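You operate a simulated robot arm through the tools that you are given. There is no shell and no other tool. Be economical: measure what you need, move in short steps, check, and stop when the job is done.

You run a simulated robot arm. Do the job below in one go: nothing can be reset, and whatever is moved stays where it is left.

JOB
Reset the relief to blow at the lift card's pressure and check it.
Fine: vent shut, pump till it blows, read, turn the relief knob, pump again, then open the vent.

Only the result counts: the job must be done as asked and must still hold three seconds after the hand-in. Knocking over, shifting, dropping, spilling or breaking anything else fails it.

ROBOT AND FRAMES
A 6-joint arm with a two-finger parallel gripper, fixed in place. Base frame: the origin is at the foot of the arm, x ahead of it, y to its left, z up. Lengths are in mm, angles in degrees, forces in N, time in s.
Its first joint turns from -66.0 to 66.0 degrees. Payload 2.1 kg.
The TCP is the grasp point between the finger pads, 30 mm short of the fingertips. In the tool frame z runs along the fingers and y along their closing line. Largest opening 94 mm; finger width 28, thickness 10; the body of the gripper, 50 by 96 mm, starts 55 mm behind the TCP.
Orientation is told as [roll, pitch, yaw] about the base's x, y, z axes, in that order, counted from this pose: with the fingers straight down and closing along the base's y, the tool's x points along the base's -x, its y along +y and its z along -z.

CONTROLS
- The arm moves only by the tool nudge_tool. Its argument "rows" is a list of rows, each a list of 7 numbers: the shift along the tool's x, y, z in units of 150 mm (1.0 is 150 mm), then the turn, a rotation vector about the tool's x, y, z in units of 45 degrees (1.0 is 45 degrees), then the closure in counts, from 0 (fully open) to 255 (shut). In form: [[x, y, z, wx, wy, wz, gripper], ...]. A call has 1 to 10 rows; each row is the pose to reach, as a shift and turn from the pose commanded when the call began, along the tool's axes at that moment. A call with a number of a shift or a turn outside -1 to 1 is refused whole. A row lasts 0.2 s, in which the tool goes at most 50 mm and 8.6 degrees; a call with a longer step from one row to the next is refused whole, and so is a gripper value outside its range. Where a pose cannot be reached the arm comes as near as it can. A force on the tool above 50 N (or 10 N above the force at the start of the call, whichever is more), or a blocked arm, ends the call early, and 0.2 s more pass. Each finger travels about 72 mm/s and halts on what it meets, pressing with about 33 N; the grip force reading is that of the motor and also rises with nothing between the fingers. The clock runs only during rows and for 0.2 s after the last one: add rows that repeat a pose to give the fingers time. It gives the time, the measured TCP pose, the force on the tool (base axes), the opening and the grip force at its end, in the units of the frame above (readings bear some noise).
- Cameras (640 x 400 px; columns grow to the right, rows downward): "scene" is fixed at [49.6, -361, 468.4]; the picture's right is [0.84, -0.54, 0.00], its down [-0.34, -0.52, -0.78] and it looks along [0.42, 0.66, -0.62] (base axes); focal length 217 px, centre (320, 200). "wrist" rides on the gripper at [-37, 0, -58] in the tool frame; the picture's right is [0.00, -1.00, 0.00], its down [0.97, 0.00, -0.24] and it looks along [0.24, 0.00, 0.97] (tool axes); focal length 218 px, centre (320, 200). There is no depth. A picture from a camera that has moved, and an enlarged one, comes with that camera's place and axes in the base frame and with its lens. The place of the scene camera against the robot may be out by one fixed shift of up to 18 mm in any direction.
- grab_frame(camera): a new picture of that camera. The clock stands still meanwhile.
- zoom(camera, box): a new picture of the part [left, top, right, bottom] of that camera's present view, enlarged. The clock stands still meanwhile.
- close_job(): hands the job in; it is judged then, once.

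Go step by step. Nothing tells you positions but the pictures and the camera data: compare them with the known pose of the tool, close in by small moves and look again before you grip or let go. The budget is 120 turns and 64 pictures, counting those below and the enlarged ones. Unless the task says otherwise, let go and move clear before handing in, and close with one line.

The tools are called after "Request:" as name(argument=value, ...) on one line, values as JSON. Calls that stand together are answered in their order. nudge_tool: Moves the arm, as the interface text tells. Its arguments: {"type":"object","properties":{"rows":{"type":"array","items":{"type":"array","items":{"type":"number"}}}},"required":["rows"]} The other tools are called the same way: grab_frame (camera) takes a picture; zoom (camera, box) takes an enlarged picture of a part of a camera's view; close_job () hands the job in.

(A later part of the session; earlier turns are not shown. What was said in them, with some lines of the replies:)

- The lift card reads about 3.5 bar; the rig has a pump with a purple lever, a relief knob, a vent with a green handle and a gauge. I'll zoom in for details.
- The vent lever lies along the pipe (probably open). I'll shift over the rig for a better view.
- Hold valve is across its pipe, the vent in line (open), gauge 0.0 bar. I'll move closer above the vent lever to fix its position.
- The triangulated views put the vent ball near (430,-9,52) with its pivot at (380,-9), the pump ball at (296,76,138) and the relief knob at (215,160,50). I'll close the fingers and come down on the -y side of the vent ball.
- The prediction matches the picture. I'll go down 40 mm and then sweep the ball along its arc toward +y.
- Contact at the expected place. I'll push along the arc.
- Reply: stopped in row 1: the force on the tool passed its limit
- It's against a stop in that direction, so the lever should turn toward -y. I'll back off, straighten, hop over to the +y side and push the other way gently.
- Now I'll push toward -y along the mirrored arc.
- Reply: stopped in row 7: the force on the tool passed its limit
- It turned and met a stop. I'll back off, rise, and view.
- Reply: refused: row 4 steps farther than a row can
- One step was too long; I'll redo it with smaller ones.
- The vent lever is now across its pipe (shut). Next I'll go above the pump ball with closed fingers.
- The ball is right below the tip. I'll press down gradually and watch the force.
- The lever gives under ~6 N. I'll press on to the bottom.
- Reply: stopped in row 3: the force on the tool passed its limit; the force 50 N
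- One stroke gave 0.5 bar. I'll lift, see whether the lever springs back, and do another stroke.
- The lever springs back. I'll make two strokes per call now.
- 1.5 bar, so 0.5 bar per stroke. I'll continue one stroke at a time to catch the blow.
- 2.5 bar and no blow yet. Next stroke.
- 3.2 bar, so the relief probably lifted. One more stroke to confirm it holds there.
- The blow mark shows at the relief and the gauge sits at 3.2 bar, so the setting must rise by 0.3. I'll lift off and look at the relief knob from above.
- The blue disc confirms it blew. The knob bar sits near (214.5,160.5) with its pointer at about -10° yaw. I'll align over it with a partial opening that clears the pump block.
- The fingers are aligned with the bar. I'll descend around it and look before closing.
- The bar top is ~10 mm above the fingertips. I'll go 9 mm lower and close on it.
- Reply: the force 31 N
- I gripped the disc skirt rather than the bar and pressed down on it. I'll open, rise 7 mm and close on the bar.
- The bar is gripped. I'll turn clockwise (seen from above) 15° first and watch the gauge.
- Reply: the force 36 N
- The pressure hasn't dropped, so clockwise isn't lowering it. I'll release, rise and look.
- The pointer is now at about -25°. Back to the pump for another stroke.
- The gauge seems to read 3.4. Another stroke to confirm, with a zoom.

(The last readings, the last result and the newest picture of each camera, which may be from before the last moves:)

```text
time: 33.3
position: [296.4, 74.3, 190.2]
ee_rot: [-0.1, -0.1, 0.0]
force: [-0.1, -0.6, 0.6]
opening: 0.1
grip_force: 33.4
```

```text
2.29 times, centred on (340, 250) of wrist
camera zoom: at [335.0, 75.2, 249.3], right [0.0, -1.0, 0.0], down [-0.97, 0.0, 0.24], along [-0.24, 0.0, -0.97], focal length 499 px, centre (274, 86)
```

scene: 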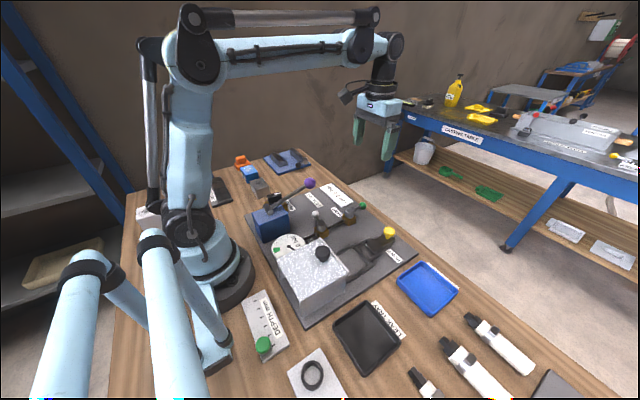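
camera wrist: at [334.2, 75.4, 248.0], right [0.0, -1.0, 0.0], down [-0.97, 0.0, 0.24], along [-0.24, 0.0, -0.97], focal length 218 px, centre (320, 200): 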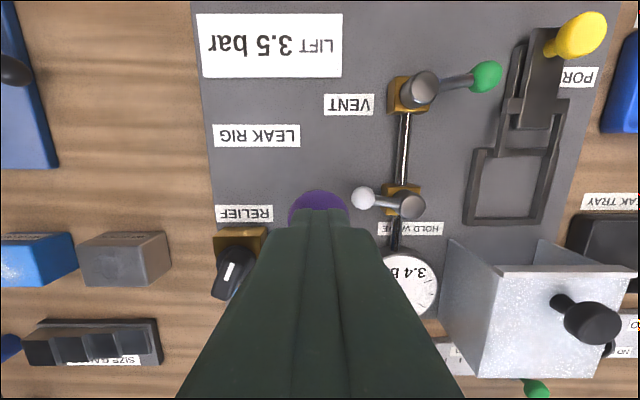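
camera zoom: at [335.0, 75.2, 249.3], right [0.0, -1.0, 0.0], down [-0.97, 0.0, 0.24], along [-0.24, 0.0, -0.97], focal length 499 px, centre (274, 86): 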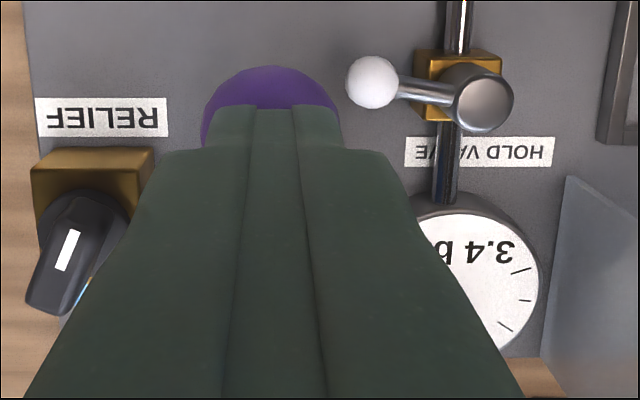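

The relief now blows at 3.4 bar, so about 15° = 0.2 bar; I need about 7.5° more. Back to the knob at yaw -25°.

Request:
nudge_tool(rows=[[0, 0, -0.2, 0, 0, 0, 255], [0.15, 0.15, -0.2, 0, 0, 0.15, 220], [0.3, 0.3, -0.2, 0, 0, 0.3, 136], [0.45, 0.45, -0.2, 0, 0, 0.45, 136], [0.547, 0.575, -0.1, 0, 0, 0.555, 136], [0.547, 0.575, 0.15, 0, 0, 0.555, 136], [0.547, 0.575, 0.4, 0, 0, 0.555, 136], [0.547, 0.575, 0.4, 0, 0, 0.555, 136]])

Request:
grab_frame(camera="wrist")

```text
time: 35.1
position: [216.6, 161.5, 129.4]
ee_rot: [-0.1, -0.1, -25.0]
force: [-0.2, -0.1, -0.1]
opening: 44.0
grip_force: 0.1
```

```text
20 pictures are left
camera wrist: at [250.0, 146.0, 187.2], right [-0.42, -0.91, 0.0], down [-0.88, 0.41, 0.24], along [-0.22, 0.1, -0.97], focal length 218 px, centre (320, 200)
```

wrist: 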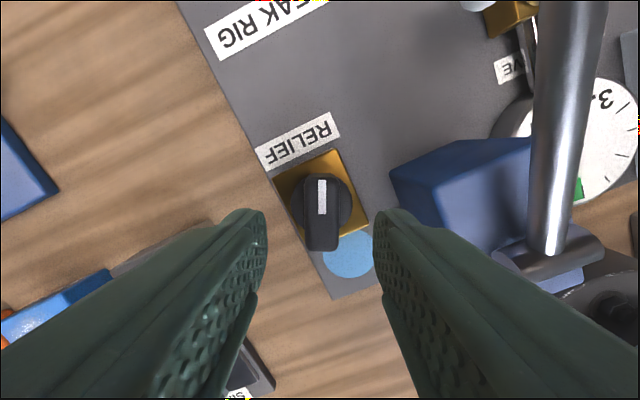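

Aligned. I'll descend, grip, turn 7.5° further clockwise, release and rise.

Request:
nudge_tool(rows=[[0, 0, 0.15, 0, 0, 0, 136], [0, 0, 0.3, 0, 0, 0, 136], [0, 0, 0.3, 0, 0, 0, 255], [0, 0, 0.3, 0, 0, 0, 255], [0, 0, 0.3, 0, 0, 0.08, 255], [0, 0, 0.3, 0, 0, 0.167, 255], [0, 0, 0.3, 0, 0, 0.167, 255]])

Request:
nudge_tool(rows=[[0, 0, 0, 0, 0, 0, 200], [0, 0, 0, 0, 0, 0, 130], [0, 0, 0, 0, 0, 0, 130], [0, 0, -0.3, 0, 0, 0, 130], [0, 0, -0.6, 0, 0, -0.15, 130], [0, 0, -0.9, 0, 0, -0.3, 130], [0, 0, -0.9, 0, 0, -0.45, 130], [0, 0, -0.9, 0, 0, -0.6, 130], [0, 0, -0.9, 0, 0, -0.722, 130]])

Request:
zoom(camera="wrist", box=[240, 90, 540, 290])

```text
time: 36.7
position: [215.5, 159.5, 85.6]
ee_rot: [-0.3, 0.0, -32.6]
force: [-8.9, -20.8, 38.9]
opening: 19.6
grip_force: 44.7
```

```text
time: 38.7
position: [215.9, 160.6, 219.0]
ee_rot: [-0.1, -0.2, 0.1]
force: [-0.7, 0.2, -0.5]
opening: 46.1
grip_force: 0.1
```

```text
2.00 times, centred on (390, 190) of wrist
camera zoom: at [252.7, 161.7, 278.2], right [0.0, -1.0, 0.0], down [-0.97, 0.0, 0.24], along [-0.24, 0.0, -0.97], focal length 436 px, centre (180, 220)
```

zoom: 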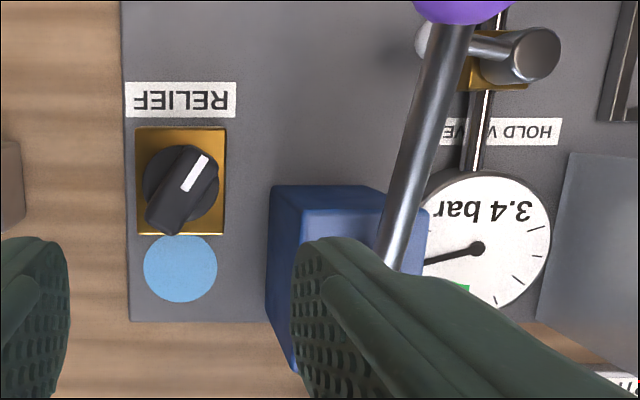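

The pointer is turned further. Back to the pump for two strokes.

Request:
nudge_tool(rows=[[-0.15, -0.15, 0, 0, 0, 0, 200], [-0.3, -0.3, 0, 0, 0, 0, 255], [-0.45, -0.45, 0, 0, 0, 0, 255], [-0.55, -0.567, 0.1, 0, 0, 0, 255], [-0.55, -0.567, 0.2, 0, 0, 0, 255], [-0.55, -0.567, 0.41, 0, 0, 0, 255], [-0.55, -0.567, 0.61, 0, 0, 0, 255], [-0.55, -0.567, 0.61, 0, 0, 0, 255], [-0.55, -0.567, 0.4, 0, 0, 0, 255], [-0.55, -0.567, 0.2, 0, 0, 0, 255]])

Request:
nudge_tool(rows=[[0, 0, 0.21, 0, 0, 0, 255], [0, 0, 0.42, 0, 0, 0, 255], [0, 0, 0.42, 0, 0, 0, 255], [0, 0, 0.2, 0, 0, 0, 255], [0, 0, 0, 0, 0, 0, 255]])

Request:
zoom(camera="wrist", box=[200, 180, 480, 320])

```text
time: 40.9
position: [297.9, 73.7, 188.9]
ee_rot: [0.0, -0.2, 0.0]
force: [0.1, -0.1, 0.6]
opening: 0.0
grip_force: 33.5
```

```text
time: 42.1
position: [298.2, 74.4, 191.0]
ee_rot: [-0.1, -0.1, -0.1]
force: [-0.3, -0.1, 1.0]
opening: 0.0
grip_force: 33.0
```

```text
2.29 times, centred on (340, 250) of wrist
camera zoom: at [334.5, 74.3, 249.3], right [0.0, -1.0, 0.0], down [-0.97, 0.0, 0.24], along [-0.24, 0.0, -0.97], focal length 499 px, centre (274, 86)
```

zoom: 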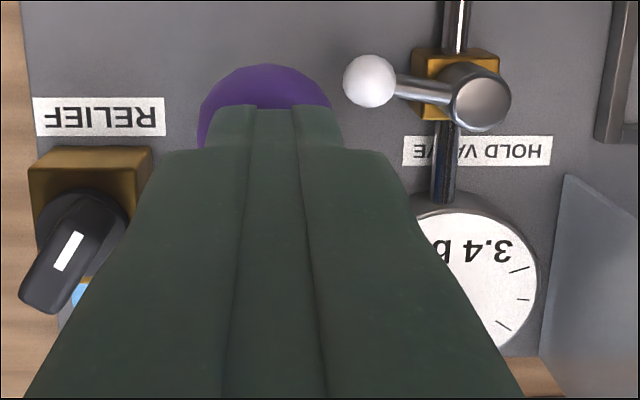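

Still 3.4 (0.1 bar resolution), so the scale is roughly 0.01 bar/°. I'll add another 7°.

Request:
nudge_tool(rows=[[0, 0, -0.2, 0, 0, 0, 255], [0.15, 0.15, -0.2, 0, 0, 0.15, 220], [0.3, 0.3, -0.2, 0, 0, 0.3, 136], [0.45, 0.45, -0.2, 0, 0, 0.45, 136], [0.55, 0.575, -0.1, 0, 0, 0.6, 136], [0.55, 0.575, 0.15, 0, 0, 0.722, 136], [0.55, 0.575, 0.4, 0, 0, 0.722, 136], [0.55, 0.575, 0.4, 0, 0, 0.722, 136]])

Request:
grab_frame(camera="wrist")

```text
time: 43.9
position: [217.0, 161.3, 129.3]
ee_rot: [0.0, -0.2, -32.5]
force: [-0.1, 0.6, 0.1]
opening: 44.1
grip_force: 0.1
```

```text
17 pictures are left
camera wrist: at [247.4, 142.8, 187.2], right [-0.54, -0.84, 0.0], down [-0.82, 0.52, 0.24], along [-0.2, 0.13, -0.97], focal length 218 px, centre (320, 200)
```

wrist: 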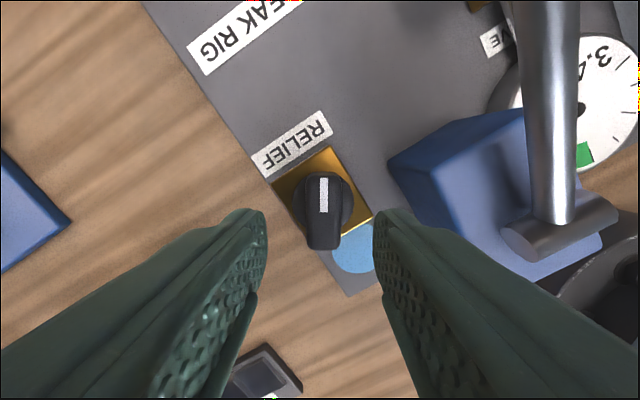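

Request:
nudge_tool(rows=[[0, 0, 0.15, 0, 0, 0, 136], [0, 0, 0.3, 0, 0, 0, 136], [0, 0, 0.3, 0, 0, 0, 255], [0, 0, 0.3, 0, 0, 0, 255], [0, 0, 0.3, 0, 0, 0.08, 255], [0, 0, 0.3, 0, 0, 0.156, 255], [0, 0, 0.3, 0, 0, 0.156, 255]])

Request:
nudge_tool(rows=[[0, 0, 0, 0, 0, 0, 200], [0, 0, 0, 0, 0, 0, 130], [0, 0, 0, 0, 0, 0, 130], [0, 0, -0.3, 0, 0, 0, 130], [0, 0, -0.6, 0, 0, -0.18, 130], [0, 0, -0.9, 0, 0, -0.36, 130], [0, 0, -0.9, 0, 0, -0.54, 130], [0, 0, -0.9, 0, 0, -0.72, 130], [0, 0, -0.9, 0, 0, -0.878, 130]])

Request:
nudge_tool(rows=[[-0.15, -0.15, 0, 0, 0, 0, 200], [-0.3, -0.3, 0, 0, 0, 0, 255], [-0.45, -0.45, 0, 0, 0, 0, 255], [-0.547, -0.567, 0.1, 0, 0, 0, 255], [-0.547, -0.567, 0.2, 0, 0, 0, 255], [-0.547, -0.567, 0.2, 0, 0, 0, 255]])

```text
time: 45.5
position: [214.0, 160.3, 84.5]
ee_rot: [-0.5, 0.0, -39.5]
force: [-20.8, -19.6, -11.5]
opening: 19.9
grip_force: 45.2
```

```text
time: 47.5
position: [216.6, 162.7, 219.1]
ee_rot: [-0.2, -0.1, 0.1]
force: [-0.3, 0.5, -0.5]
opening: 46.2
grip_force: 0.2
```

```text
time: 48.9
position: [299.2, 77.3, 190.1]
ee_rot: [0.0, -0.2, -0.1]
force: [-0.1, -0.5, 0.6]
opening: 0.2
grip_force: 33.2
```

Now two strokes at the pump, then read.

Request:
nudge_tool(rows=[[0, 0, 0.21, 0, 0, 0, 255], [0, 0, 0.42, 0, 0, 0, 255], [0, 0, 0.42, 0, 0, 0, 255], [0, 0, 0.2, 0, 0, 0, 255], [0, 0, 0, 0, 0, 0, 255], [0, 0, 0.21, 0, 0, 0, 255], [0, 0, 0.42, 0, 0, 0, 255], [0, 0, 0.42, 0, 0, 0, 255], [0, 0, 0.2, 0, 0, 0, 255], [0, 0, 0, 0, 0, 0, 255]])

Request:
zoom(camera="wrist", box=[200, 180, 480, 320])

```text
time: 51.1
position: [298.8, 76.1, 190.8]
ee_rot: [-0.2, -0.1, -0.1]
force: [0.1, -0.2, -0.1]
opening: 0.0
grip_force: 33.2
```

```text
2.29 times, centred on (340, 250) of wrist
camera zoom: at [335.9, 77.0, 249.6], right [0.0, -1.0, 0.0], down [-0.97, 0.0, 0.24], along [-0.24, 0.0, -0.97], focal length 499 px, centre (274, 86)
```

zoom: 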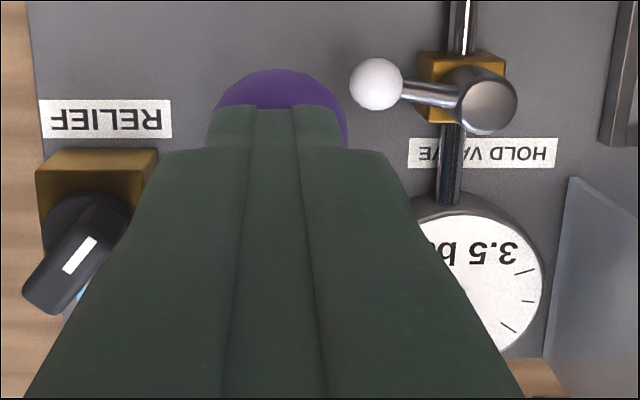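

It now blows at 3.5 bar, as on the lift card. Next I'll reopen the vent: move to the -x side of its ball at (380,-59).

Request:
nudge_tool(rows=[[0, 0, -0.1, 0, 0, 0, 255], [-0.1, -0.23, -0.1, 0, 0, 0, 255], [-0.2, -0.46, -0.1, 0, 0, 0, 255], [-0.27, -0.69, -0.1, 0, 0, 0, 255], [-0.307, -0.907, 0, 0, 0, 0, 255], [-0.307, -0.907, 0.25, 0, 0, 0, 255], [-0.307, -0.907, 0.4, 0, 0, 0, 255], [-0.307, -0.907, 0.4, 0, 0, 0, 255]])

Request:
grab_frame(camera="wrist")

Request:
zoom(camera="scene", box=[230, 150, 430, 290])

```text
time: 52.9
position: [343.0, -59.6, 128.8]
ee_rot: [-0.1, -0.2, 0.1]
force: [-0.3, 0.2, 0.1]
opening: 0.0
grip_force: 32.8
```

```text
15 pictures are left
camera wrist: at [380.0, -59.1, 187.3], right [0.0, -1.0, 0.0], down [-0.97, 0.0, 0.24], along [-0.24, 0.0, -0.97], focal length 218 px, centre (320, 200)
```

wrist: 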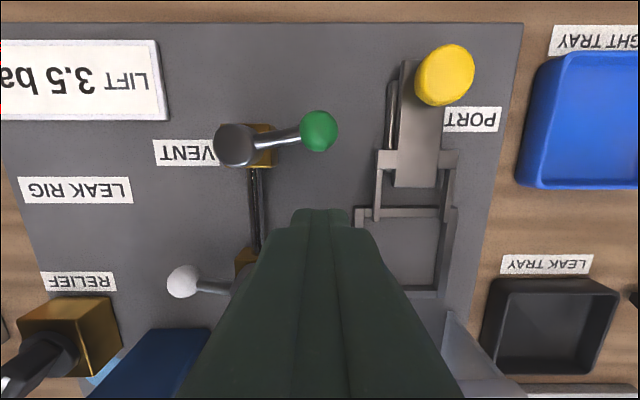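

```text
2.86 times, centred on (330, 220) of scene
camera zoom: at [49.6, -361.0, 468.4], right [0.84, -0.54, 0.0], down [-0.34, -0.52, -0.78], along [0.42, 0.66, -0.62], focal length 619 px, centre (291, 143)
```

zoom: 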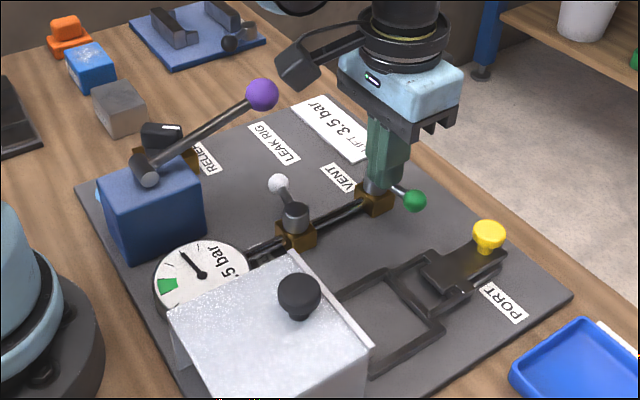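

Gauge holds 3.5 bar and the path beside the lever is clear. I'll descend and sweep the lever back in line with the pipe.

Request:
nudge_tool(rows=[[0, 0, 0.2, 0, 0, 0, 255], [0, 0, 0.4, 0, 0, 0, 255], [-0.1, -0.01, 0.4, 0, 0, 0, 255], [-0.187, -0.023, 0.4, 0, 0, 0, 255], [-0.28, -0.027, 0.4, 0, 0, 0, 255], [-0.373, 0, 0.4, 0, 0, 0, 255], [-0.453, 0.043, 0.4, 0, 0, 0, 255], [-0.52, 0.11, 0.4, 0, 0, 0, 255], [-0.573, 0.195, 0.4, 0, 0, 0, 255]])

Request:
grab_frame(camera="wrist")

```text
time: 54.9
position: [429.6, -31.9, 69.4]
ee_rot: [-0.3, 0.0, -0.1]
force: [-4.1, -4.9, 0.8]
opening: 0.0
grip_force: 32.9
```

```text
13 pictures are left
camera wrist: at [466.4, -29.9, 127.7], right [0.0, -1.0, 0.0], down [-0.97, 0.0, 0.24], along [-0.24, 0.0, -0.97], focal length 218 px, centre (320, 200)
```

wrist: 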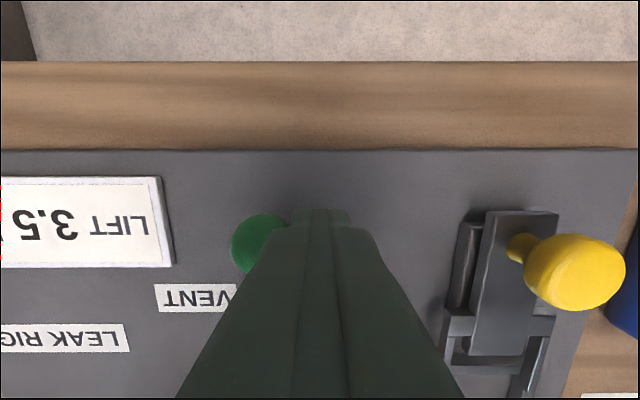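

Swept to the end. I'll push 2 mm more to seat it, then back off, rise and check.

Request:
nudge_tool(rows=[[0, 0.015, 0, 0, 0, 0, 255], [0, -0.15, 0, 0, 0, 0, 255], [0, -0.15, -0.3, 0, 0, 0, 255], [0, -0.15, -0.6, 0, 0, 0, 255], [0, -0.15, -0.9, 0, 0, 0, 255], [0, -0.15, -0.9, 0, 0, 0, 255]])

Request:
grab_frame(camera="wrist")

Request:
zoom(camera="scene", box=[230, 150, 430, 290])

```text
time: 56.3
position: [432.0, -52.7, 207.5]
ee_rot: [-0.1, -0.2, 0.0]
force: [0.7, -0.3, 0.8]
opening: 0.2
grip_force: 33.4
```

```text
12 pictures are left
camera wrist: at [468.8, -51.3, 266.3], right [0.0, -1.0, 0.0], down [-0.97, 0.0, 0.24], along [-0.24, 0.0, -0.97], focal length 218 px, centre (320, 200)
```

wrist: 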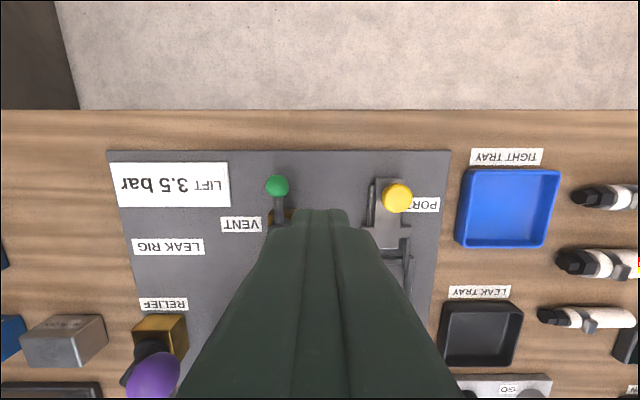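

```text
2.86 times, centred on (330, 220) of scene
camera zoom: at [49.6, -361.0, 468.4], right [0.84, -0.54, 0.0], down [-0.34, -0.52, -0.78], along [0.42, 0.66, -0.62], focal length 619 px, centre (291, 143)
```

zoom: 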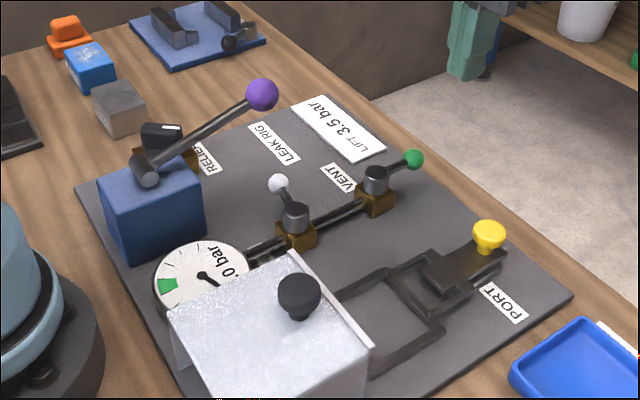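

The vent lever is back in line, the gauge shows 0.0, and the arm is clear of everything. I'm handing in.

Request:
close_job()

```text
The job is handed in.
```

The relief was blowing at 3.2 bar. I reset it and checked it by pumping: it now blows at 3.5 bar, matching the lift card. The vent is open again and the gauge is back at 0.0 bar.
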